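You operate a simulated robot arm through the tools that you are given. There is no shell and no other tool.

You run a simulated two-armed robot. Do the job below in one go: nothing can be reset, and whatever is moved stays where it is left.

Task
Crush the purple can in the press and drop it in the metal crate.
Fine: hand clear while the lever moves; leave the lever up.

Only the result counts: the job must be done as asked and must still hold three seconds after the hand-in. Knocking over, shifting, dropping, spilling or breaking anything else fails it.

Robot
Two 7-joint arms with two-finger grippers on one trunk that stands fixed in place. Base frame: the origin is at the foot of the trunk, x ahead of it, y to its left, z up. Readings come in m, rad, newtons and seconds.
The left shoulder is at [0.053, 0.216, 1.218], the right one opposite. With the tool pointing down near the work surface each hand reaches from about 0.1 to 0.66 m from the base axis, measured 20 degrees to its own side. Payload 3.18 kg a hand.
The TCP of each hand is the grasp point between the finger pads, 0.03 m short of the fingertips. In the tool frame z runs along the fingers and y along their closing line. The gripper opens to 0.144 m. The gripper's body begins 0.103 m behind the TCP.
Orientation is that of the tool frame in the base frame, as a unit quaternion [x, y, z, w]. With the fingers straight down and closing along the base's y, the tool's x points along the base's -x, its y along +y and its z along -z.

Tools
- The arms move only by the tool nudge_tool. It takes "left_deltas", "right_deltas" or both (then of equal length, played together; a hand with none holds still); each is a list of rows, each a list of 3 entries, a list of its own where there are three numbers: the shift along the tool's x, y, z in units of 20 mm (1.0 is 20 mm), then the turn, a rotation vector about the tool's x, y, z in units of 5 degrees (1.0 is 5 degrees), then the opening, from 0 (shut) to 1 (fully open). In form: [[[x, y, z], [ax, ay, az], gripper], ...]. A call has 1 to 20 rows; each row shifts and turns the commanded pose from where the row before left it, along the tool's axes as they then stand. A call with a number of a shift or a turn outside -1 to 1 is refused whole. A row lasts 0.2 s, in which the tool goes at most 0.05 m and 0.15 rad; a call with a longer step from one row to the next is refused whole, and so is a gripper value outside its range. Where a pose cannot be reached the arm comes as near as it can. A force on the tool above 50 N (or 10 N above the force at the start of the call, whichever is more), or a blocked arm, ends the call early, and 0.2 s more pass. Each finger halts on what it meets, pressing with about 32 N; the grip force reading is that of the motor and also rises with nothing between the fingers. The clock runs only during rows and for 0.2 s after the last one: add rows that do not move to give the fingers time. It gives the time, the measured TCP pose, the force on the tool (base axes), the opening and the grip force at its end, in the units of the frame above (readings bear some noise), with the torque about the TCP (base axes, N m) and any sound that the robot's microphone picked up.
- Cameras (640 x 400 px; columns grow to the right, rows downward): "scene" is now at [0.1268, 0.0407, 1.425]; the picture's right is [0.44, -0.90, 0.00], its down [-0.35, -0.17, -0.92] and it looks along [0.83, 0.41, -0.39] (base axes); focal length 214 px, centre (320, 200). "left" rides on the left gripper at [0.076, -0.016, -0.143] in its tool frame; the picture's right is [0.21, 0.98, 0.00], its down [-0.84, 0.18, -0.51] and it looks along [-0.50, 0.11, 0.86] (tool axes); focal length 218 px, centre (320, 200). "right" rides on the right gripper at [0.076, 0.016, -0.143] in its tool frame; the picture's right is [-0.21, 0.98, 0.00], its down [-0.84, -0.18, -0.51] and it looks along [-0.50, -0.11, 0.86] (tool axes); focal length 218 px, centre (320, 200). There is no depth. A picture from a camera that has moved, and an enlarged one, comes with that camera's place and axes in the base frame and with its lens.
- snapshot(camera): a new picture of that camera. It takes no simulated time.
- move_column(by): slides the trunk up (or, below 0, down) by that many m; the arms and the scene camera ride with it, the base frame stays. It gives what a move gives, with no picture.
- head_to(pan, tilt): turns the head with the scene camera to pan (to the left, within 1.396 rad either way) and tilt (down, from -0.506 to 1.204), counted from straight ahead of the robot. It gives what a move gives.
- zoom(camera, box): a new picture of the part [left, top, right, bottom] of that camera's present view, enlarged. It takes no simulated time.
- finish_job(): hands the job in; it is judged then, once.

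Places have to be worked out from the pictures, the camera data and where the tool is seen. Open the grippers and draw the arms clear of the work before you hand the job in, unless the task says otherwise.

The tools are called after ">>>" as a command line: name --argument value ..., lists and objects as JSON in quotes. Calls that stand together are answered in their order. nudge_tool: Moves the arms, as the interface text tells. Its arguments: {"type":"object","properties":{"left_deltas":{"type":"array","items":{"type":"array"}},"right_deltas":{"type":"array","items":{"type":"array"}}},"required":[]} The other tools are called the same way: move_column (by) slides the trunk up or down; head_to (pan, tilt) turns the head that bears the scene camera; snapshot (camera) takes a picture; zoom (camera, box) takes an enlarged picture of a part of a camera's view; finish_job () hands the job in.

At the start:

```text
time: 0.0
left_tcp_pos: [0.2526, 0.2329, 1.4114]
left_ee_rot: [-0.001, 1.0, -0.002, 0.0]
left_ft_force: [-0.1, -0.4, -0.3]
left_moment: [0.01, -0.01, -0.02]
left_grip_width: 0.144
left_grip_force: 0.0
right_tcp_pos: [0.3415, 0.0345, 1.3791]
right_ee_rot: [0.001, 1.0, 0.001, -0.001]
right_ft_force: [0.4, -0.6, 0.1]
right_moment: [-0.01, 0.02, -0.02]
right_grip_width: 0.1437
right_grip_force: 0.0
trunk travel left (down, up): [-0.298, 0.072]
head pan, tilt: [0.456, 0.398]
```

scene: 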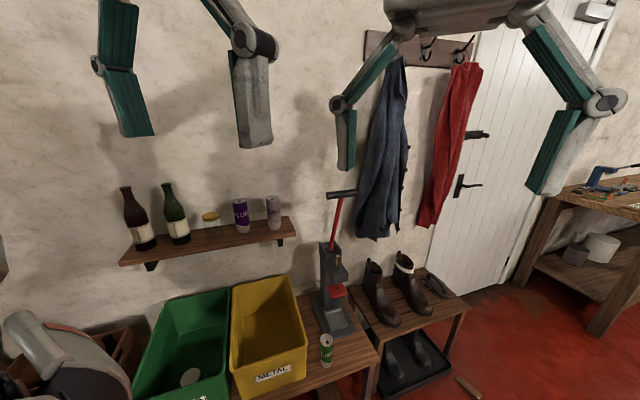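
right: 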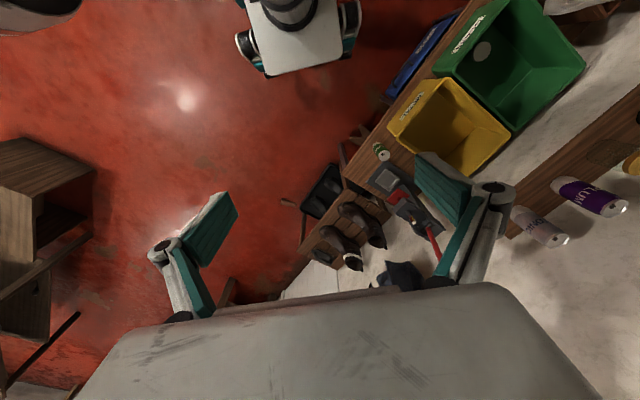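
left: 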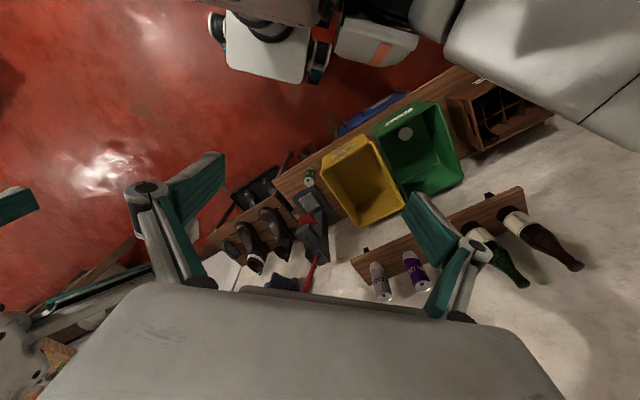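

The purple can seems to stand on the wall shelf next to a pale can; the press with a red lever stands on the bench right of the yellow METAL crate. I take enlarged views to locate these things.

>>> zoom --camera "scene" --box '[110, 160, 310, 285]'

>>> zoom --camera "scene" --box '[220, 170, 420, 400]'

>>> zoom --camera "left" --box '[220, 80, 540, 310]'

>>> zoom --camera "right" --box '[320, 60, 640, 290]'

```text
3.20 times, centred on (210, 222) of scene
camera zoom: at [0.1268, 0.0407, 1.425], right [0.44, -0.9, 0.0], down [-0.35, -0.17, -0.92], along [0.83, 0.41, -0.39], focal length 686 px, centre (672, 128)
```

zoom: 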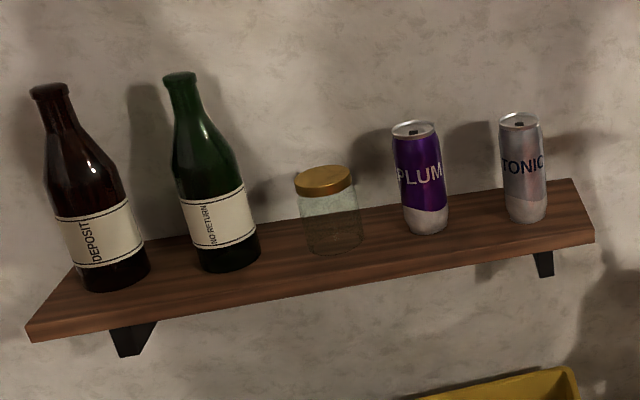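

```text
1.74 times, centred on (320, 285) of scene
camera zoom: at [0.1268, 0.0407, 1.425], right [0.44, -0.9, 0.0], down [-0.35, -0.17, -0.92], along [0.83, 0.41, -0.39], focal length 373 px, centre (320, 52)
```

zoom: 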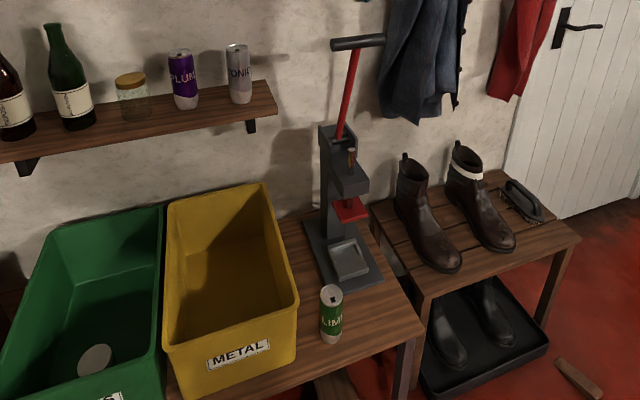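

```text
1.74 times, centred on (380, 195) of left
camera zoom: at [0.1768, 0.2143, 1.5537], right [-0.21, 0.98, 0.0], down [0.84, 0.18, 0.51], along [0.5, 0.1, -0.86], focal length 380 px, centre (216, 209)
```

zoom: 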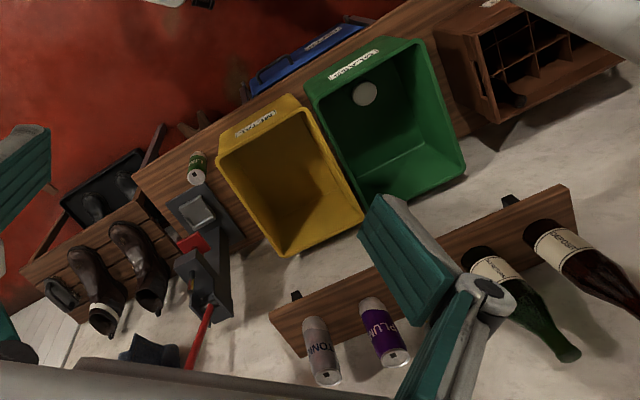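

```text
1.74 times, centred on (480, 175) of right
camera zoom: at [0.2648, 0.0527, 1.5221], right [0.21, 0.98, 0.0], down [0.84, -0.18, 0.51], along [0.5, -0.1, -0.86], focal length 380 px, centre (42, 244)
```

zoom: 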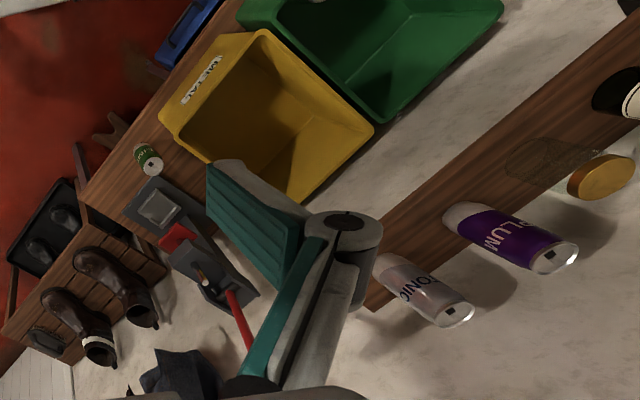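

I've triangulated the purple (PLUM) can at about [0.685, 0.67], lid z about 1.09, and the press platform at about [0.80, 0.286, 0.52]. Now I look closer at the press and its lever.

>>> zoom --camera "scene" --box '[290, 170, 390, 380]'

>>> zoom --camera "scene" --box '[300, 180, 380, 250]'

>>> zoom --camera "scene" --box '[300, 230, 380, 380]'

>>> zoom --camera "left" --box '[270, 150, 350, 300]'

>>> zoom --camera "right" --box '[350, 120, 480, 290]'

```text
1.90 times, centred on (340, 275) of scene
camera zoom: at [0.1268, 0.0407, 1.425], right [0.44, -0.9, 0.0], down [-0.35, -0.17, -0.92], along [0.83, 0.41, -0.39], focal length 408 px, centre (282, 57)
```

zoom: 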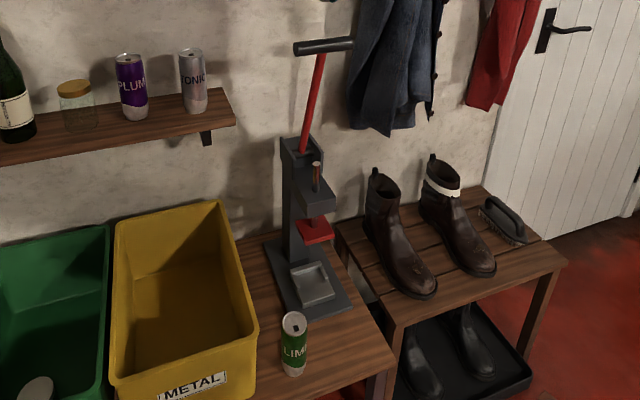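

```text
5.71 times, centred on (340, 215) of scene
camera zoom: at [0.1268, 0.0407, 1.425], right [0.44, -0.9, 0.0], down [-0.35, -0.17, -0.92], along [0.83, 0.41, -0.39], focal length 1226 px, centre (206, 114)
```

zoom: 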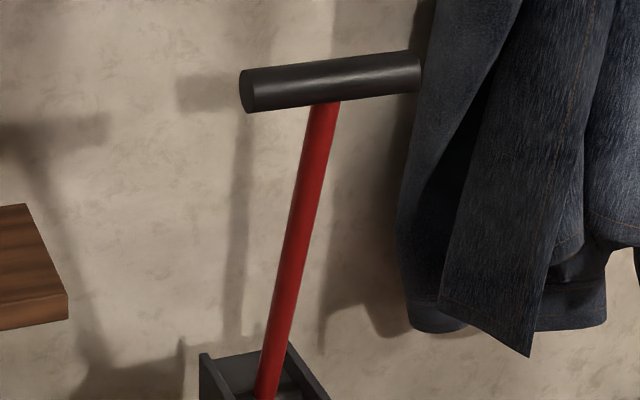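

```text
2.67 times, centred on (340, 305) of scene
camera zoom: at [0.1268, 0.0407, 1.425], right [0.44, -0.9, 0.0], down [-0.35, -0.17, -0.92], along [0.83, 0.41, -0.39], focal length 572 px, centre (267, -80)
```

zoom: 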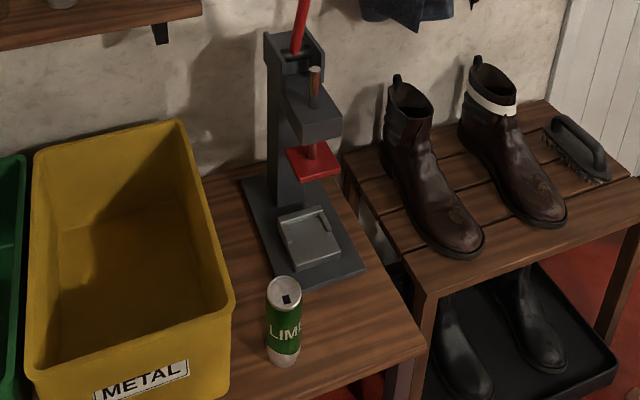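

```text
2.67 times, centred on (310, 225) of left
camera zoom: at [0.1768, 0.2143, 1.5537], right [-0.21, 0.98, 0.0], down [0.84, 0.18, 0.51], along [0.5, 0.1, -0.86], focal length 582 px, centre (347, 133)
```

zoom: 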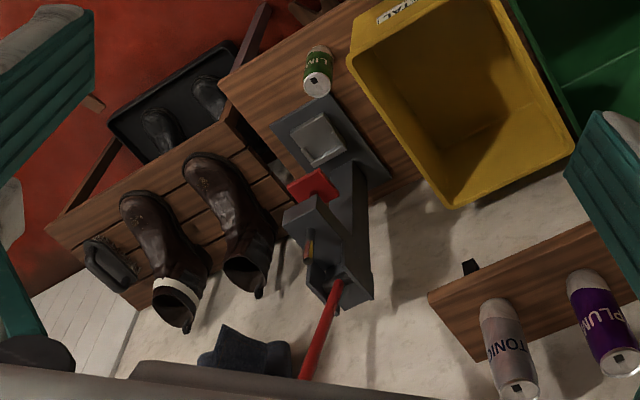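

```text
2.35 times, centred on (415, 205) of right
camera zoom: at [0.2648, 0.0527, 1.5221], right [0.21, 0.98, 0.0], down [0.84, -0.18, 0.51], along [0.5, -0.1, -0.86], focal length 514 px, centre (96, 188)
```

zoom: 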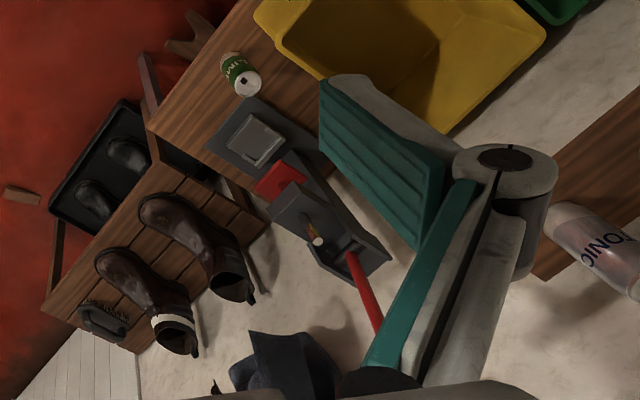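

The wall and the press face the robot at about 45° (press centre line along [0.707, 0.707]), the lever handle is near [0.81, 0.29, 1.14], and the red ram is about 0.69 high over a 0.52 platform. I first move the left hand toward the shelf and take the right hand out of the way.

>>> nudge_tool --left_deltas '[[[-0.8, 1, 0.5], [0, 0, 0], 1], [[-0.8, 1, 0.5], [0, 0, 0], 1], [[-0.8, 1, 0.5], [0, 0, 0], 1], [[-0.8, 1, 0.5], [0, 0, 0], 1], [[-0.8, 1, 0.5], [0, 0, 0], 1], [[-0.8, 1, 0.5], [0, 0, 0], 1], [[-0.8, 1, 0.5], [0, 0, 0], 1], [[-0.8, 1, 0.5], [0, 0, 0], 1], [[-0.8, 1, 0.5], [0, 0, 0], 1], [[-0.8, 1, 0.5], [0, 0, 0], 1], [[0, 0, 0], [0, 0, 0], 1]]' --right_deltas '[[[0, -1, 0], [0, 0, 0], 1], [[0, -1, 0], [0, 0, 0], 1], [[0, -1, 0], [0, 0, 0], 1], [[0, -1, 0], [0, 0, 0], 1], [[0, -1, 0], [0, 0, 0], 1], [[0, -1, 0], [0, 0, 0], 1], [[0, -1, 0], [0, 0, 0], 1], [[0, -1, 0], [0, 0, 0], 1], [[0, -1, 0], [0, 0, 0], 1], [[0, -1, 0], [0, 0, 0], 1], [[0, -1, 0], [0, 0, 0], 1]]'

```text
time: 2.4
left_tcp_pos: [0.3443, 0.3266, 1.279]
left_ee_rot: [-0.004, 1.0, -0.004, 0.002]
left_ft_force: [0.4, -0.6, 0.7]
left_moment: [0.02, -0.02, 0.01]
left_grip_width: 0.144
left_grip_force: 0.1
left hand out of reach, approached as far as the arm can: row 1, 2, 3, 4, 5, 6, 7, 8, 9, 10
right_tcp_pos: [0.3408, -0.1858, 1.3779]
right_ee_rot: [0.0, 1.0, 0.002, -0.001]
right_ft_force: [-1.4, -0.6, 0.0]
right_moment: [0.05, 0.03, 0.01]
right_grip_width: 0.144
right_grip_force: 0.1
trunk travel left (down, up): [-0.298, 0.072]
head pan, tilt: [0.456, 0.398]
```

The left hand could not reach that far with the tool pointing straight down so high up, so I now pitch the tool forward (30° below horizontal), which should suit the arm better.

>>> nudge_tool --left_deltas '[[[0, 0, 0], [0, -1, 0], 1], [[0, 0, 0], [0, -1, 0], 1], [[0, 0, 0], [0, -1, 0], 1], [[0, 0, 0], [0, -1, 0], 1], [[0, 0, 0], [0, -1, 0], 1], [[0, 0, 0], [0, -1, 0], 1], [[0, 0, 0], [0, -1, 0], 1], [[0, 0, 0], [0, -1, 0], 1], [[0, 0, 0], [0, -1, 0], 1], [[0, 0, 0], [0, -1, 0], 1], [[0, 0, 0], [0, -1, 0], 1], [[0, 0, 0], [0, -1, 0], 1], [[0, 0, 0], [0, 0, 0], 1]]'

```text
time: 5.2
left_tcp_pos: [0.3751, 0.3386, 1.3453]
left_ee_rot: [-0.002, 0.867, -0.002, 0.499]
left_ft_force: [-0.5, 0.8, 0.1]
left_moment: [-0.01, -0.02, -0.01]
left_grip_width: 0.144
left_grip_force: 0.0
left hand out of reach, approached as far as the arm can: row 9, 10, 11, 12
right_tcp_pos: [0.3416, -0.184, 1.3781]
right_ee_rot: [0.001, 1.0, 0.001, 0.0]
right_ft_force: [0.2, -0.3, -0.2]
right_moment: [-0.03, 0.04, -0.02]
right_grip_width: 0.1439
right_grip_force: 0.1
trunk travel left (down, up): [-0.298, 0.072]
head pan, tilt: [0.456, 0.398]
```

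The tool is pitched as wanted but the arm is too folded up high; I move it forward, left and down toward the shelf front where it should have more room.

>>> nudge_tool --left_deltas '[[[0.4, 0.5, 0.95], [0, 0, 0], 1], [[0.4, 0.5, 0.95], [0, 0, 0], 1], [[0.4, 0.5, 0.95], [0, 0, 0], 1], [[0.4, 0.5, 0.95], [0, 0, 0], 1], [[0.4, 0.5, 0.95], [0, 0, 0], 1], [[0.4, 0.5, 0.95], [0, 0, 0], 1], [[0.4, 0.5, 0.95], [0, 0, 0], 1], [[0.4, 0.5, 0.95], [0, 0, 0], 1], [[0, 0, 0], [0, 0, 0], 1]]'

>>> snapshot --camera "scene"

>>> snapshot --camera "left"

```text
time: 7.2
left_tcp_pos: [0.4846, 0.4239, 1.2314]
left_ee_rot: [-0.002, 0.866, -0.001, 0.5]
left_ft_force: [-0.1, 0.2, -0.5]
left_moment: [0.01, 0.0, 0.0]
left_grip_width: 0.1442
left_grip_force: 0.0
left hand out of reach, approached as far as the arm can: row 1, 2, 3, 5
right_tcp_pos: [0.3402, -0.1838, 1.3784]
right_ee_rot: [0.001, 1.0, 0.002, 0.001]
right_ft_force: [0.8, 0.5, -0.2]
right_moment: [0.0, 0.01, -0.01]
right_grip_width: 0.144
right_grip_force: 0.1
trunk travel left (down, up): [-0.298, 0.072]
head pan, tilt: [0.456, 0.398]
```

```text
taken
camera scene: at [0.1266, 0.0405, 1.425], right [0.44, -0.9, 0.0], down [-0.35, -0.17, -0.92], along [0.83, 0.41, -0.39], focal length 214 px, centre (320, 200)
```

scene: 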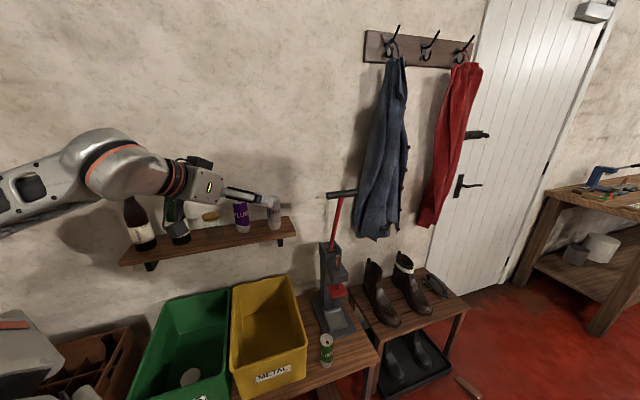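

```text
taken
camera left: at [0.3229, 0.4064, 1.2344], right [-0.11, 0.98, -0.18], down [-0.02, 0.18, 0.98], along [0.99, 0.11, 0.0], focal length 218 px, centre (320, 200)
```

left: 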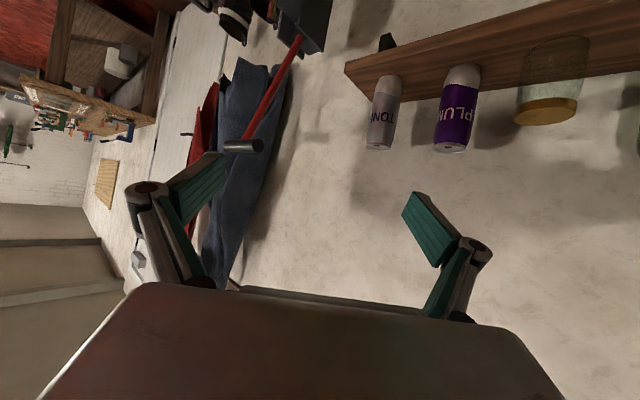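

The purple can reads [0.68, 0.66], base z≈0.96, lid z≈1.10 from this view. I yaw the tool 45° to face the wall squarely while easing it forward to in front of the can.

>>> nudge_tool --left_deltas '[[[0.05, 0.28, 0.58], [-0.866, 0, -0.5], 1], [[0.05, 0.28, 0.58], [-0.866, 0, -0.5], 1], [[0.05, 0.28, 0.58], [-0.866, 0, -0.5], 1], [[0.05, 0.28, 0.58], [-0.866, 0, -0.5], 1], [[0.05, 0.28, 0.58], [-0.866, 0, -0.5], 1], [[0.05, 0.28, 0.58], [-0.866, 0, -0.5], 1], [[0.05, 0.28, 0.58], [-0.866, 0, -0.5], 1], [[0.05, 0.28, 0.58], [-0.866, 0, -0.5], 1], [[0.05, 0.28, 0.58], [-0.866, 0, -0.5], 0.8], [[0, 0, 0], [0, 0, 0], 0.8]]'

>>> snapshot --camera "left"

>>> snapshot --camera "scene"

```text
time: 9.4
left_tcp_pos: [0.5463, 0.4813, 1.1722]
left_ee_rot: [-0.306, 0.813, 0.171, 0.465]
left_ft_force: [0.1, -0.2, 0.1]
left_moment: [0.0, -0.01, 0.01]
left_grip_width: 0.1152
left_grip_force: 0.1
left hand out of reach, approached as far as the arm can: row 4, 5
right_tcp_pos: [0.3409, -0.1826, 1.3775]
right_ee_rot: [0.001, 1.0, 0.001, 0.0]
right_ft_force: [-0.7, 0.5, -0.8]
right_moment: [0.02, 0.0, -0.01]
right_grip_width: 0.1441
right_grip_force: 0.1
trunk travel left (down, up): [-0.298, 0.072]
head pan, tilt: [0.456, 0.398]
```

```text
taken
camera left: at [0.4361, 0.3616, 1.1788], right [-0.72, 0.67, -0.19], down [-0.13, 0.13, 0.98], along [0.68, 0.73, -0.01], focal length 218 px, centre (320, 200)
```

left: 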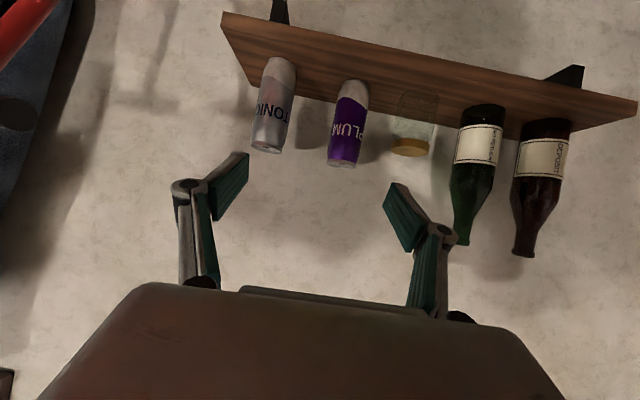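

```text
taken
camera scene: at [0.1266, 0.0408, 1.425], right [0.44, -0.9, 0.0], down [-0.35, -0.17, -0.92], along [0.83, 0.41, -0.39], focal length 214 px, centre (320, 200)
```

scene: 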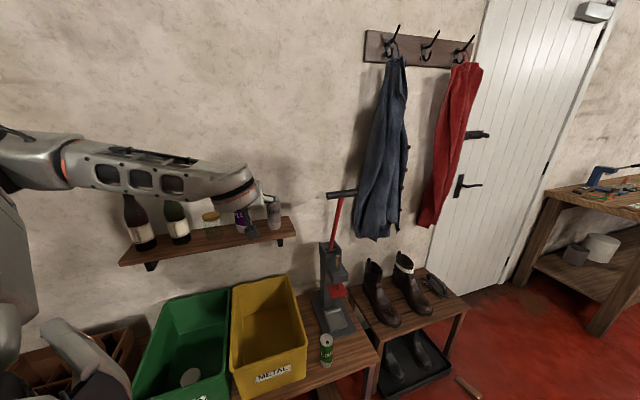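

The can is now straight ahead of the hand. I zoom in on it to fix its position precisely.

>>> zoom --camera "left" --box '[240, 40, 460, 180]'

```text
2.86 times, centred on (350, 110) of left
camera zoom: at [0.4361, 0.3616, 1.1788], right [-0.72, 0.67, -0.19], down [-0.13, 0.13, 0.98], along [0.68, 0.73, -0.01], focal length 624 px, centre (234, 457)
```

zoom: 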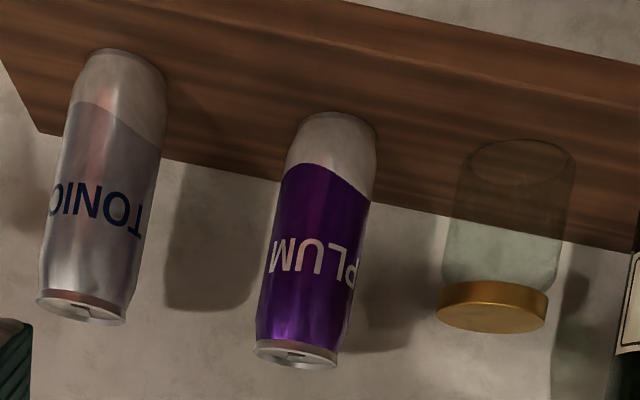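

Combining views, the can stands near [0.66, 0.64], base z≈0.975, lid z≈1.11, diameter ≈0.055 m. I close part of the gap, shifting sideways to line the hand up, with the gripper narrowed to about 0.1 m.

>>> nudge_tool --left_deltas '[[[0.05, 0.46, 1], [0, 0, 0], 0.7], [[0.05, 0.46, 1], [0, 0, 0], 0.7], [[0.05, 0.46, 1], [0, 0, 0], 0.7], [[0.05, 0.46, 1], [0, 0, 0], 0.7], [[0.05, 0.46, 1], [0, 0, 0], 0.7], [[0, 0, 0], [0, 0, 0], 0.7]]'

>>> snapshot --camera "left"

```text
time: 10.8
left_tcp_pos: [0.5972, 0.5636, 1.1333]
left_ee_rot: [-0.306, 0.815, 0.17, 0.462]
left_ft_force: [0.1, 0.3, 0.8]
left_moment: [0.03, 0.02, 0.02]
left_grip_width: 0.1008
left_grip_force: 0.1
left hand out of reach, approached as far as the arm can: row 3, 4, 5
right_tcp_pos: [0.341, -0.1828, 1.3785]
right_ee_rot: [0.0, 1.0, 0.002, -0.001]
right_ft_force: [-0.7, -0.3, -0.6]
right_moment: [0.04, -0.04, 0.02]
right_grip_width: 0.144
right_grip_force: 0.1
trunk travel left (down, up): [-0.298, 0.072]
head pan, tilt: [0.456, 0.398]
```

```text
taken
camera left: at [0.4865, 0.4446, 1.1407], right [-0.72, 0.67, -0.18], down [-0.12, 0.14, 0.98], along [0.68, 0.73, -0.02], focal length 218 px, centre (320, 200)
```

left: 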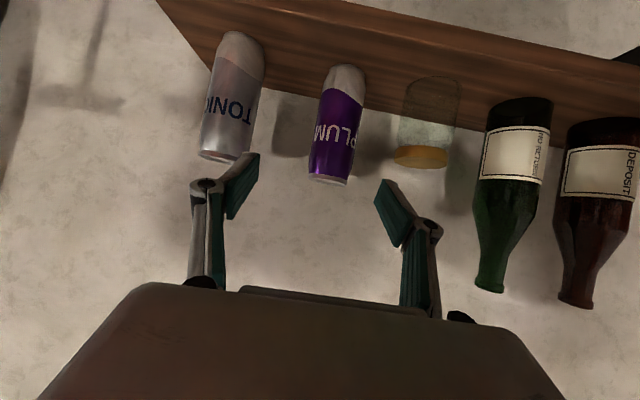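

The arm reported that it could not quite reach the last rows. I send one still row to see whether it settles or drifts, and what the commanded pose is taken from.

>>> nudge_tool --left_deltas '[[[0, 0, 0], [0, 0, 0], 0.7], [[0, 0, 0], [0, 0, 0], 0.7]]'

```text
time: 11.4
left_tcp_pos: [0.5976, 0.5651, 1.1316]
left_ee_rot: [-0.306, 0.815, 0.169, 0.462]
left_ft_force: [0.2, -0.1, 0.4]
left_moment: [0.0, -0.01, 0.01]
left_grip_width: 0.1005
left_grip_force: 0.0
right_tcp_pos: [0.3409, -0.1845, 1.3784]
right_ee_rot: [0.001, 1.0, 0.001, -0.001]
right_ft_force: [1.2, -0.1, 0.4]
right_moment: [0.0, 0.02, -0.04]
right_grip_width: 0.1441
right_grip_force: 0.1
trunk travel left (down, up): [-0.298, 0.072]
head pan, tilt: [0.456, 0.398]
```

The commanded pose follows the measured one, good. I zoom in on the can from the present place to refine its position before closing in.

>>> zoom --camera "left" --box '[220, 50, 460, 200]'

```text
2.67 times, centred on (340, 125) of left
camera zoom: at [0.4865, 0.4448, 1.1404], right [-0.72, 0.67, -0.18], down [-0.12, 0.14, 0.98], along [0.68, 0.73, -0.02], focal length 582 px, centre (267, 400)
```

zoom: 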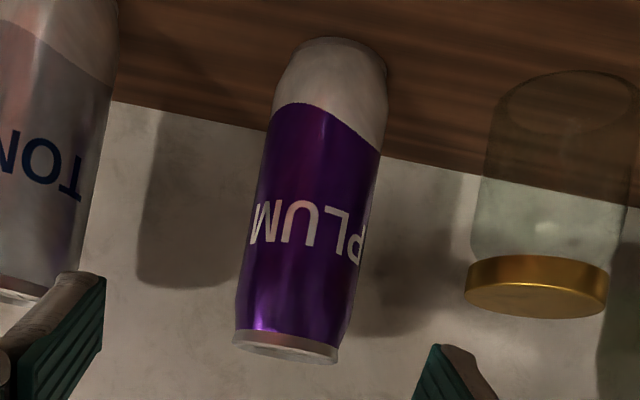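

Refined: can axis at [0.661, 0.639], base 0.975, lid 1.111. I approach halfway along the tool axis with the small sideways correction, then check.

>>> nudge_tool --left_deltas '[[[0.13, 0.25, 0.9], [0, 0, 0], 0.65], [[0.13, 0.25, 0.9], [0, 0, 0], 0.65], [[0.13, 0.25, 0.9], [0, 0, 0], 0.65], [[0, 0, 0], [0, 0, 0], 0.65]]'

>>> snapshot --camera "left"

```text
time: 12.4
left_tcp_pos: [0.6239, 0.6036, 1.1017]
left_ee_rot: [-0.306, 0.815, 0.17, 0.463]
left_ft_force: [0.8, 0.0, 0.6]
left_moment: [-0.01, -0.03, -0.01]
left_grip_width: 0.0935
left_grip_force: 0.1
left hand out of reach, approached as far as the arm can: row 1
right_tcp_pos: [0.3403, -0.1844, 1.3762]
right_ee_rot: [0.001, 1.0, 0.0, 0.0]
right_ft_force: [0.4, -0.2, 0.9]
right_moment: [-0.01, 0.0, -0.03]
right_grip_width: 0.1438
right_grip_force: 0.0
trunk travel left (down, up): [-0.298, 0.072]
head pan, tilt: [0.456, 0.398]
```

```text
taken
camera left: at [0.5129, 0.4838, 1.1106], right [-0.72, 0.67, -0.19], down [-0.12, 0.14, 0.98], along [0.68, 0.73, -0.02], focal length 218 px, centre (320, 200)
```

left: 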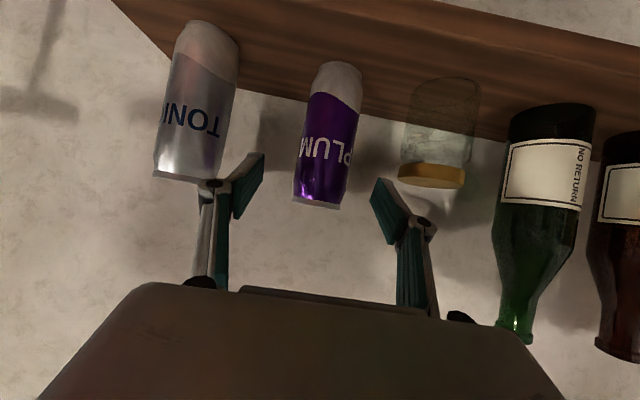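

The can sits centred between the fingers. I advance the rest of the way so that the pads straddle it about 8 cm above its base.

>>> nudge_tool --left_deltas '[[[0.17, 0.05, 0.85], [0, 0, 0], 0.65], [[0.17, 0.05, 0.85], [0, 0, 0], 0.65], [[0.17, 0.05, 0.85], [0, 0, 0], 0.65], [[0.17, 0.05, 0.85], [0, 0, 0], 0.65], [[0, 0, 0], [0, 0, 0], 0.65]]'

>>> snapshot --camera "left"

>>> zoom --camera "scene" --box '[150, 130, 310, 260]'

```text
time: 13.6
left_tcp_pos: [0.6582, 0.6398, 1.0554]
left_ee_rot: [-0.304, 0.813, 0.171, 0.466]
left_ft_force: [-1.1, -0.4, 0.6]
left_moment: [-0.01, 0.01, -0.02]
left_grip_width: 0.0936
left_grip_force: 0.0
right_tcp_pos: [0.3399, -0.1845, 1.3782]
right_ee_rot: [0.001, 1.0, 0.001, 0.0]
right_ft_force: [-0.2, -0.1, -0.1]
right_moment: [-0.01, 0.01, -0.02]
right_grip_width: 0.1438
right_grip_force: 0.0
trunk travel left (down, up): [-0.298, 0.072]
head pan, tilt: [0.456, 0.398]
```

```text
taken
camera left: at [0.5474, 0.5203, 1.0618], right [-0.72, 0.67, -0.19], down [-0.13, 0.14, 0.98], along [0.68, 0.73, -0.01], focal length 218 px, centre (320, 200)
```

left: 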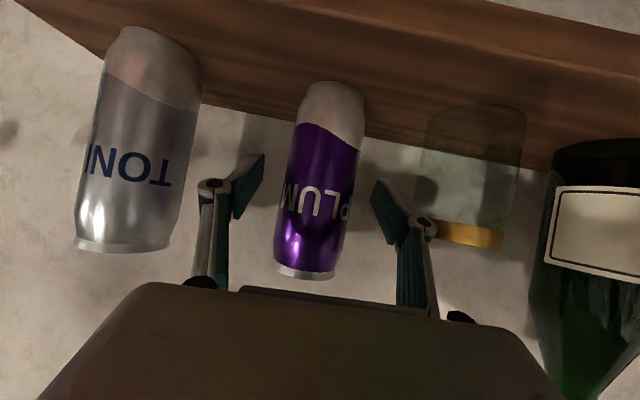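

```text
3.08 times, centred on (230, 195) of scene
camera zoom: at [0.1265, 0.0405, 1.425], right [0.44, -0.9, 0.0], down [-0.35, -0.17, -0.92], along [0.83, 0.41, -0.39], focal length 660 px, centre (597, 215)
```

zoom: 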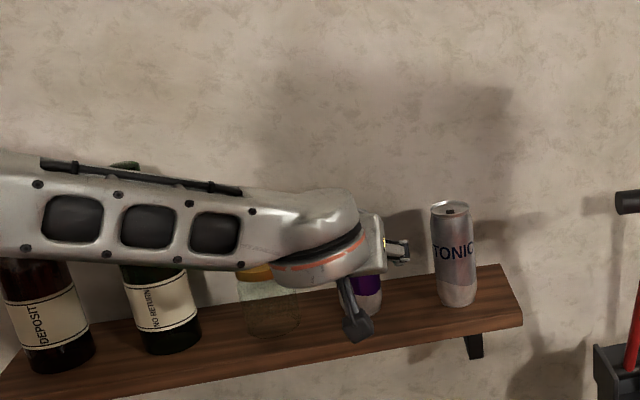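

The can axis passes through the grasp point, perhaps 1 cm beyond. I ease forward slightly and close the fingers on it.

>>> nudge_tool --left_deltas '[[[0, -0.05, 0.4], [0, 0, 0], 0.65], [[0, 0, 0], [0, 0, 0], 0.5], [[0, 0, 0], [0, 0, 0], 0.35], [[0, 0, 0], [0, 0, 0], 0.25], [[0, 0, 0], [0, 0, 0], 0.25], [[0, 0, 0], [0, 0, 0], 0.25]]'

>>> snapshot --camera "left"

```text
time: 15.0
left_tcp_pos: [0.6644, 0.6447, 1.0499]
left_ee_rot: [-0.305, 0.814, 0.17, 0.465]
left_ft_force: [0.0, 0.2, -0.2]
left_moment: [0.05, 0.01, 0.01]
left_grip_width: 0.0479
left_grip_force: 32.1
right_tcp_pos: [0.3399, -0.1844, 1.3779]
right_ee_rot: [0.001, 1.0, 0.002, 0.001]
right_ft_force: [0.4, 0.4, -0.2]
right_moment: [0.02, 0.0, 0.03]
right_grip_width: 0.1437
right_grip_force: 0.0
trunk travel left (down, up): [-0.298, 0.072]
head pan, tilt: [0.456, 0.398]
```

```text
taken
camera left: at [0.5531, 0.5237, 1.0574], right [-0.72, 0.67, -0.19], down [-0.13, 0.13, 0.98], along [0.68, 0.73, -0.01], focal length 218 px, centre (320, 200)
```

left: 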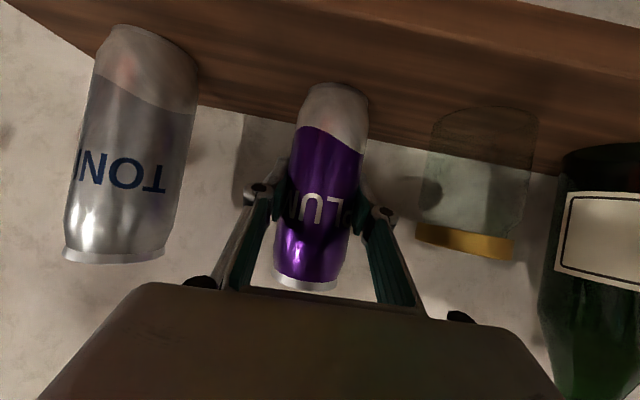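

The fingers halted at 0.048 m with 32 N, so the can is held. I lift it 7 cm straight up and look before backing away from the shelf.

>>> nudge_tool --left_deltas '[[[-0.43, 0, -0.26], [0, 0, 0], 0.2], [[-0.856, 0, -0.515], [0, 0, 0], 0.2], [[-0.856, 0, -0.515], [0, 0, 0], 0.2], [[-0.856, 0, -0.515], [0, 0, 0], 0.2], [[0, 0, 0], [0, 0, 0], 0.2]]'

>>> snapshot --camera "left"

>>> zoom --camera "scene" --box '[100, 110, 310, 270]'

```text
time: 16.2
left_tcp_pos: [0.6628, 0.644, 1.1204]
left_ee_rot: [-0.305, 0.813, 0.171, 0.465]
left_ft_force: [0.4, -0.6, 0.3]
left_moment: [0.03, -0.01, -0.01]
left_grip_width: 0.0479
left_grip_force: 32.2
right_tcp_pos: [0.3411, -0.1848, 1.3788]
right_ee_rot: [0.001, 1.0, 0.002, -0.001]
right_ft_force: [-0.1, 0.6, -0.8]
right_moment: [-0.03, 0.01, 0.01]
right_grip_width: 0.144
right_grip_force: 0.0
trunk travel left (down, up): [-0.298, 0.072]
head pan, tilt: [0.456, 0.398]
```

```text
taken
camera left: at [0.5523, 0.5243, 1.1265], right [-0.72, 0.67, -0.19], down [-0.13, 0.14, 0.98], along [0.68, 0.73, -0.01], focal length 218 px, centre (320, 200)
```

left: 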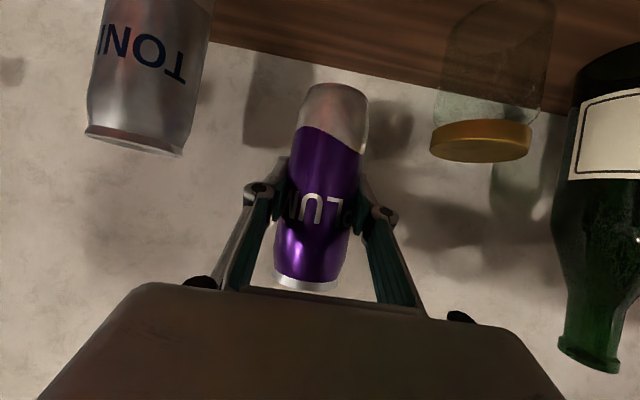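

```text
2.50 times, centred on (205, 190) of scene
camera zoom: at [0.127, 0.0408, 1.4249], right [0.44, -0.9, 0.0], down [-0.35, -0.17, -0.92], along [0.83, 0.41, -0.39], focal length 536 px, centre (608, 225)
```

zoom: 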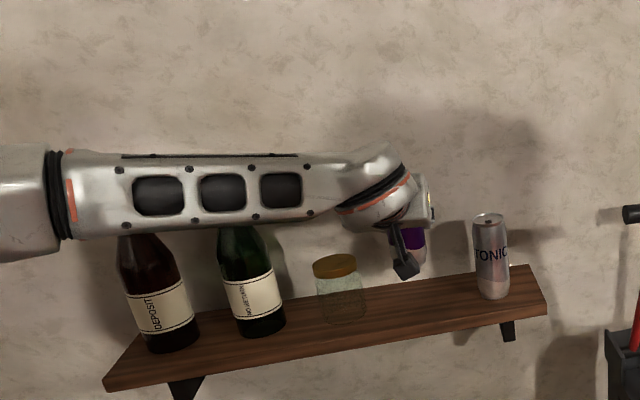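

The can hangs free in the hand. I retreat horizontally away from the wall.

>>> nudge_tool --left_deltas '[[[0.5, 0, -0.86], [0, 0, 0], 0.2], [[0.5, 0, -0.86], [0, 0, 0], 0.2], [[0.5, 0, -0.86], [0, 0, 0], 0.2], [[0.5, 0, -0.86], [0, 0, 0], 0.2], [[0.5, 0, -0.86], [0, 0, 0], 0.2], [[0.5, 0, -0.86], [0, 0, 0], 0.2], [[0.5, 0, -0.86], [0, 0, 0], 0.2], [[0, 0, 0], [0, 0, 0], 0.2]]'

>>> snapshot --camera "scene"

```text
time: 18.0
left_tcp_pos: [0.5829, 0.5494, 1.1441]
left_ee_rot: [-0.305, 0.815, 0.169, 0.463]
left_ft_force: [1.0, 0.3, -1.2]
left_moment: [0.0, 0.01, -0.01]
left_grip_width: 0.048
left_grip_force: 31.7
left hand out of reach, approached as far as the arm can: row 4, 5, 6, 7
right_tcp_pos: [0.341, -0.1847, 1.3775]
right_ee_rot: [0.001, 1.0, 0.001, -0.001]
right_ft_force: [0.3, 1.0, -0.7]
right_moment: [0.0, -0.01, 0.01]
right_grip_width: 0.1439
right_grip_force: 0.0
trunk travel left (down, up): [-0.298, 0.072]
head pan, tilt: [0.456, 0.398]
```

```text
taken
camera scene: at [0.1269, 0.0411, 1.4249], right [0.44, -0.9, 0.0], down [-0.35, -0.17, -0.92], along [0.83, 0.41, -0.39], focal length 214 px, centre (320, 200)
```

scene: 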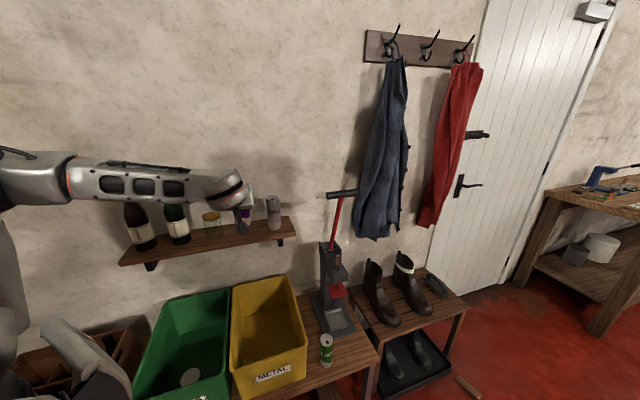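

The can is about 9 cm clear of the shelf edge and the arm is near its folded limit here. I lower the trunk by 0.28 m, which brings the hand down to about z=0.86, well above the crate rims (0.68) and in front of the shelf.

>>> move_column --by -0.15

>>> snapshot --camera "scene"

>>> snapshot --camera "left"

```text
time: 19.8
left_tcp_pos: [0.5989, 0.5484, 0.8358]
left_ee_rot: [-0.276, 0.875, 0.213, 0.334]
left_ft_force: [-0.1, 0.4, 0.2]
left_moment: [-0.03, -0.02, 0.03]
left_grip_width: 0.0477
left_grip_force: 32.2
right_tcp_pos: [0.3391, -0.1843, 1.2294]
right_ee_rot: [0.001, 1.0, 0.001, 0.001]
right_ft_force: [0.0, -0.1, -0.2]
right_moment: [-0.01, -0.07, -0.02]
right_grip_width: 0.1441
right_grip_force: 0.1
trunk travel left (down, up): [-0.148, 0.222]
head pan, tilt: [0.456, 0.398]
```

```text
taken
camera scene: at [0.227, 0.0406, 1.2667], right [0.44, -0.9, 0.0], down [-0.35, -0.17, -0.92], along [0.83, 0.41, -0.39], focal length 214 px, centre (320, 200)
```

scene: 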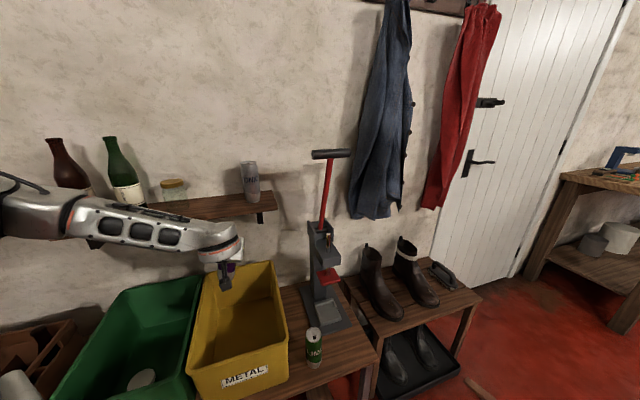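

```text
taken
camera left: at [0.4956, 0.4288, 0.8773], right [-0.74, 0.67, 0.04], down [0.18, 0.14, 0.97], along [0.65, 0.73, -0.22], focal length 218 px, centre (320, 200)
```

left: 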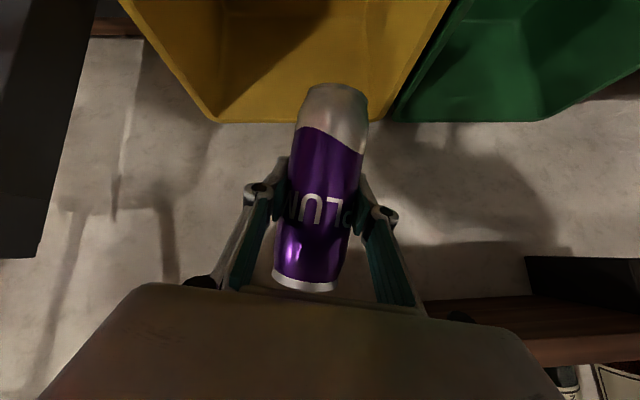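

The trunk's slide also carries the shoulders about 0.1 m forward, so the left arm, already folded, ended lower (z=0.836) and pitched 43°. I check that the shelf items and all else are undisturbed.

>>> zoom --camera "scene" --box '[30, 120, 290, 290]'

>>> zoom --camera "scene" --box '[270, 130, 390, 390]'

>>> zoom --camera "scene" --box '[285, 210, 365, 340]'

>>> snapshot --camera "right"

```text
2.35 times, centred on (160, 205) of scene
camera zoom: at [0.227, 0.0406, 1.2667], right [0.44, -0.9, 0.0], down [-0.35, -0.17, -0.92], along [0.83, 0.41, -0.39], focal length 505 px, centre (696, 188)
```

zoom: 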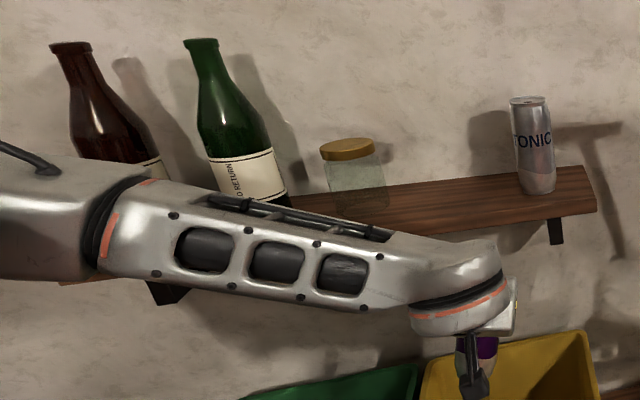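

```text
1.54 times, centred on (330, 260) of scene
camera zoom: at [0.227, 0.0406, 1.2667], right [0.44, -0.9, 0.0], down [-0.35, -0.17, -0.92], along [0.83, 0.41, -0.39], focal length 330 px, centre (305, 108)
```

zoom: 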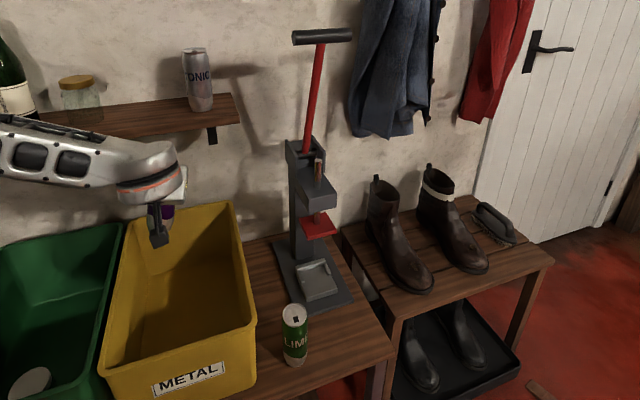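

```text
3.08 times, centred on (325, 275) of scene
camera zoom: at [0.227, 0.0406, 1.2667], right [0.44, -0.9, 0.0], down [-0.35, -0.17, -0.92], along [0.83, 0.41, -0.39], focal length 660 px, centre (305, -31)
```

zoom: 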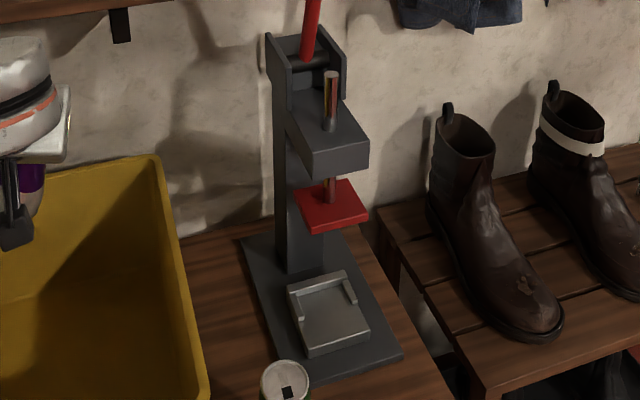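

```text
taken
camera right: at [0.262, -0.1674, 1.3726], right [0.21, 0.98, 0.0], down [0.84, -0.18, 0.51], along [0.5, -0.1, -0.86], focal length 218 px, centre (320, 200)
```

right: 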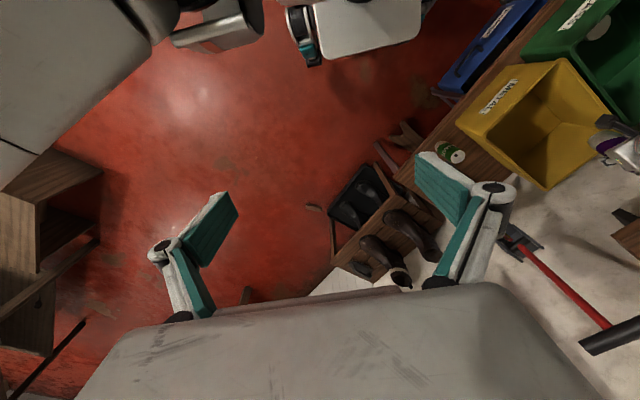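

Everything on the shelf and bench still stands as before. The arm needs more distance from its shoulder to swing right past the crates, so I raise the trunk 0.10 m again, which also carries the shoulder back.

>>> move_column --by 0.1

```text
time: 21.1
left_tcp_pos: [0.6001, 0.5489, 0.934]
left_ee_rot: [-0.276, 0.876, 0.215, 0.332]
left_ft_force: [-0.5, 0.6, 0.3]
left_moment: [0.0, 0.0, 0.01]
left_grip_width: 0.0479
left_grip_force: 32.0
right_tcp_pos: [0.3416, -0.1843, 1.3274]
right_ee_rot: [0.001, 1.0, 0.001, -0.001]
right_ft_force: [0.4, -0.3, 0.4]
right_moment: [-0.04, 0.03, -0.03]
right_grip_width: 0.1439
right_grip_force: 0.1
trunk travel left (down, up): [-0.248, 0.122]
head pan, tilt: [0.456, 0.398]
```

The hand followed straight up to z=0.934 with pose unchanged. Now I slide it right, away from the shelf toward the front of the press, then turn it back to the grasp's 30° slant (yaw 50°) so the can is upright.

>>> nudge_tool --left_deltas '[[[0.124, -0.943, -0.184], [0, 0, 0], 0.2], [[0.124, -0.943, -0.184], [0, 0, 0], 0.2], [[0.124, -0.943, -0.184], [0, 0, 0], 0.2], [[0.124, -0.943, -0.184], [0, 0, 0], 0.2], [[0.124, -0.943, -0.184], [0, 0, 0], 0.2], [[0.124, -0.943, -0.184], [0, 0, 0], 0.2], [[0.124, -0.943, -0.184], [0, 0, 0], 0.2], [[0, 0, 0], [-0.069, -0.63, -0.755], 0.2], [[0, 0, 0], [-0.069, -0.63, -0.755], 0.2], [[0, 0, 0], [-0.069, -0.63, -0.755], 0.2], [[0, 0, 0], [-0.069, -0.63, -0.755], 0.2], [[0, 0, 0], [0, 0, 0], 0.2]]'

>>> snapshot --camera "scene"

>>> snapshot --camera "left"

```text
time: 23.7
left_tcp_pos: [0.6586, 0.4288, 0.9155]
left_ee_rot: [-0.368, 0.787, 0.208, 0.449]
left_ft_force: [0.0, 0.5, -0.1]
left_moment: [0.0, -0.04, 0.01]
left_grip_width: 0.0479
left_grip_force: 32.4
right_tcp_pos: [0.3406, -0.1843, 1.3278]
right_ee_rot: [0.001, 1.0, 0.0, 0.001]
right_ft_force: [0.0, -0.8, -1.0]
right_moment: [-0.03, -0.02, -0.01]
right_grip_width: 0.1439
right_grip_force: 0.0
trunk travel left (down, up): [-0.248, 0.122]
head pan, tilt: [0.456, 0.398]
```

```text
taken
camera scene: at [0.1453, 0.041, 1.3735], right [0.44, -0.9, 0.0], down [-0.35, -0.17, -0.92], along [0.83, 0.41, -0.39], focal length 214 px, centre (320, 200)
```

scene: 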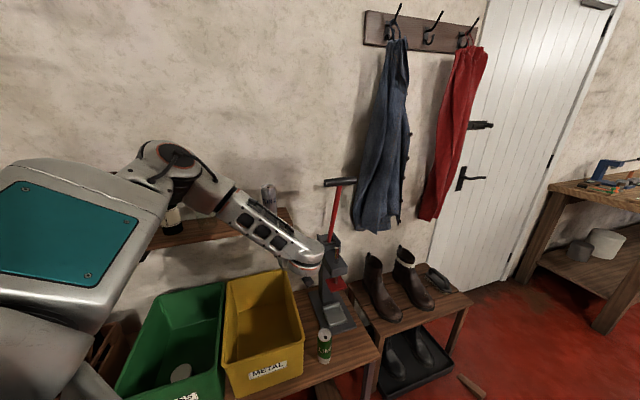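

```text
taken
camera left: at [0.5685, 0.2922, 0.9223], right [-0.82, 0.55, -0.18], down [-0.14, 0.11, 0.98], along [0.56, 0.83, -0.01], focal length 218 px, centre (320, 200)
```

left: 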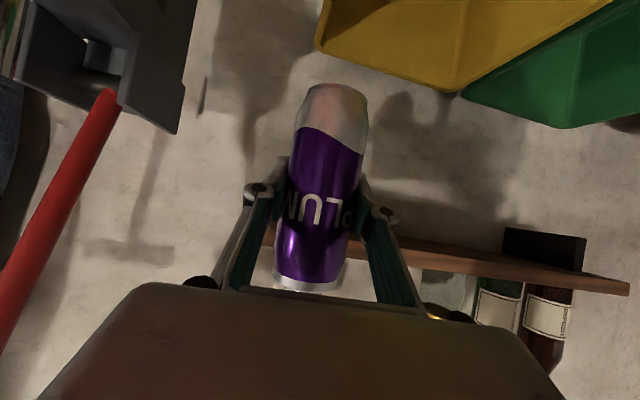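

The can is upright again (yaw 50°). I move on around to the front-right of the press, staying high over the lime can (top at 0.66).

>>> nudge_tool --left_deltas '[[[0.71, -0.585, -0.75], [0, 0, 0], 0.2], [[0.71, -0.585, -0.75], [0, 0, 0], 0.2], [[0.71, -0.585, -0.75], [0, 0, 0], 0.2], [[0.71, -0.585, -0.75], [0, 0, 0], 0.2], [[0.71, -0.585, -0.75], [0, 0, 0], 0.2], [[0.71, -0.585, -0.75], [0, 0, 0], 0.2], [[0.71, -0.585, -0.75], [0, 0, 0], 0.2], [[0.71, -0.585, -0.75], [0, 0, 0], 0.2], [[0.71, -0.585, -0.75], [0, 0, 0], 0.2], [[0.71, -0.585, -0.75], [0, 0, 0], 0.2], [[0, 0, 0], [0, 0, 0], 0.2]]'

>>> snapshot --camera "left"

>>> snapshot --camera "scene"

```text
time: 26.1
left_tcp_pos: [0.6198, 0.1987, 0.8695]
left_ee_rot: [-0.367, 0.788, 0.207, 0.449]
left_ft_force: [0.3, -0.7, -0.2]
left_moment: [0.0, 0.02, 0.01]
left_grip_width: 0.0484
left_grip_force: 31.7
right_tcp_pos: [0.34, -0.183, 1.329]
right_ee_rot: [0.001, 1.0, 0.001, 0.001]
right_ft_force: [0.8, -0.6, 0.1]
right_moment: [0.01, 0.01, 0.0]
right_grip_width: 0.144
right_grip_force: 0.1
trunk travel left (down, up): [-0.248, 0.122]
head pan, tilt: [0.456, 0.398]
```

```text
taken
camera left: at [0.529, 0.0633, 0.8767], right [-0.82, 0.55, -0.18], down [-0.14, 0.11, 0.98], along [0.56, 0.83, -0.01], focal length 218 px, centre (320, 200)
```

left: 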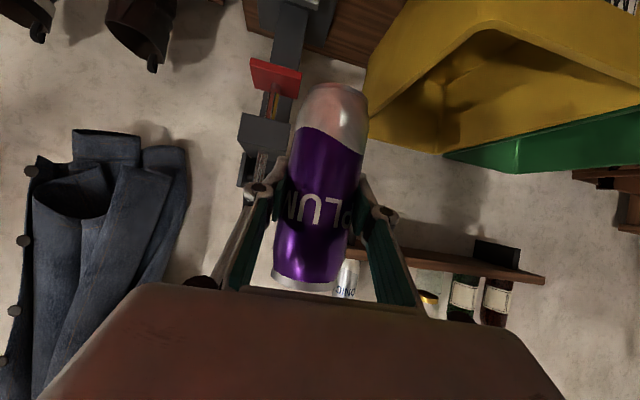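

```text
taken
camera scene: at [0.1454, 0.041, 1.3735], right [0.44, -0.9, 0.0], down [-0.35, -0.17, -0.92], along [0.83, 0.41, -0.39], focal length 214 px, centre (320, 200)
```

scene: 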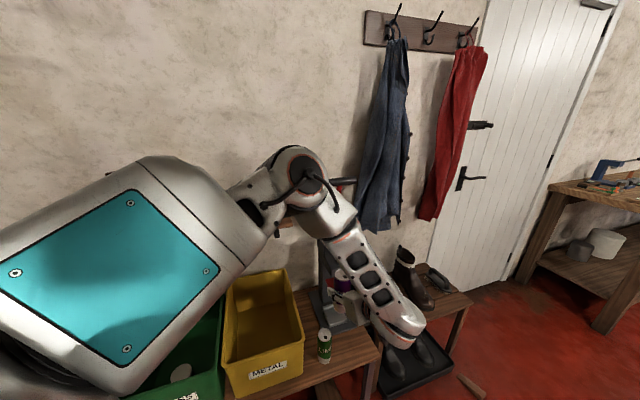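

The red ram plate appears at [0.81, 0.29] from here too. The can measures about 0.149 m tall with its base 0.078 m below the grasp point, so the gap under the ram will be tight; I go to the pre-insert place and look closely.

>>> nudge_tool --left_deltas '[[[0.908, -0.69, 0.428], [0, 0, 0], 0.2], [[0.908, -0.69, 0.428], [0, 0, 0], 0.2], [[0.908, -0.69, 0.428], [0, 0, 0], 0.2], [[0.908, -0.69, 0.428], [0, 0, 0], 0.2], [[0.908, -0.69, 0.428], [0, 0, 0], 0.2], [[0.908, -0.69, 0.428], [0, 0, 0], 0.2], [[0, 0, 0], [0, 0, 0], 0.2]]'

>>> snapshot --camera "left"

>>> snapshot --camera "scene"

```text
time: 27.7
left_tcp_pos: [0.6763, 0.1369, 0.7499]
left_ee_rot: [-0.368, 0.787, 0.208, 0.449]
left_ft_force: [1.3, -0.4, 0.1]
left_moment: [0.0, 0.01, -0.04]
left_grip_width: 0.0484
left_grip_force: 32.1
right_tcp_pos: [0.34, -0.1835, 1.3286]
right_ee_rot: [0.001, 1.0, 0.001, 0.0]
right_ft_force: [-0.4, -0.4, -0.3]
right_moment: [-0.01, -0.03, -0.03]
right_grip_width: 0.1441
right_grip_force: 0.0
trunk travel left (down, up): [-0.248, 0.122]
head pan, tilt: [0.456, 0.398]
```

```text
taken
camera left: at [0.5857, -0.0002, 0.7571], right [-0.82, 0.55, -0.18], down [-0.14, 0.11, 0.98], along [0.56, 0.83, -0.01], focal length 218 px, centre (320, 200)
```

left: 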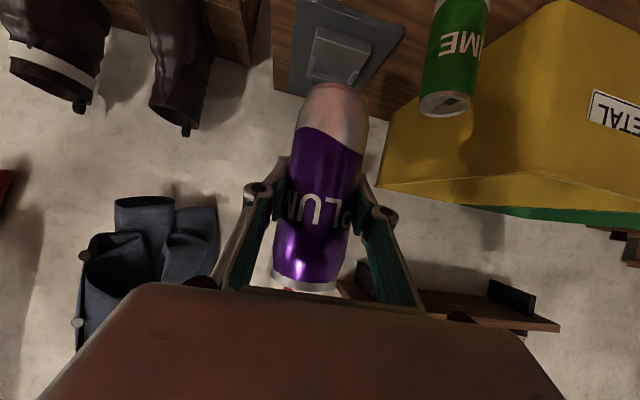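

```text
taken
camera scene: at [0.145, 0.0408, 1.3736], right [0.44, -0.9, 0.0], down [-0.35, -0.17, -0.92], along [0.83, 0.41, -0.39], focal length 214 px, centre (320, 200)
```

scene: 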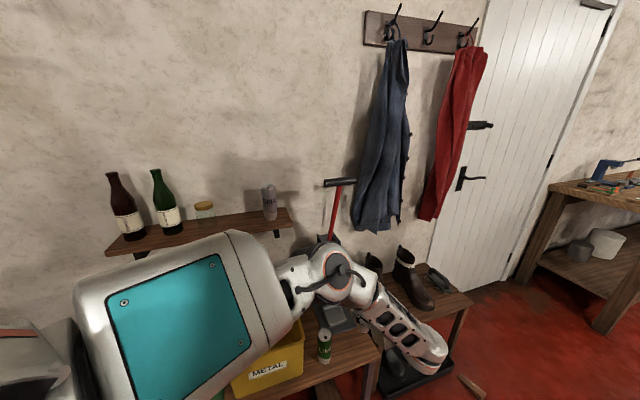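

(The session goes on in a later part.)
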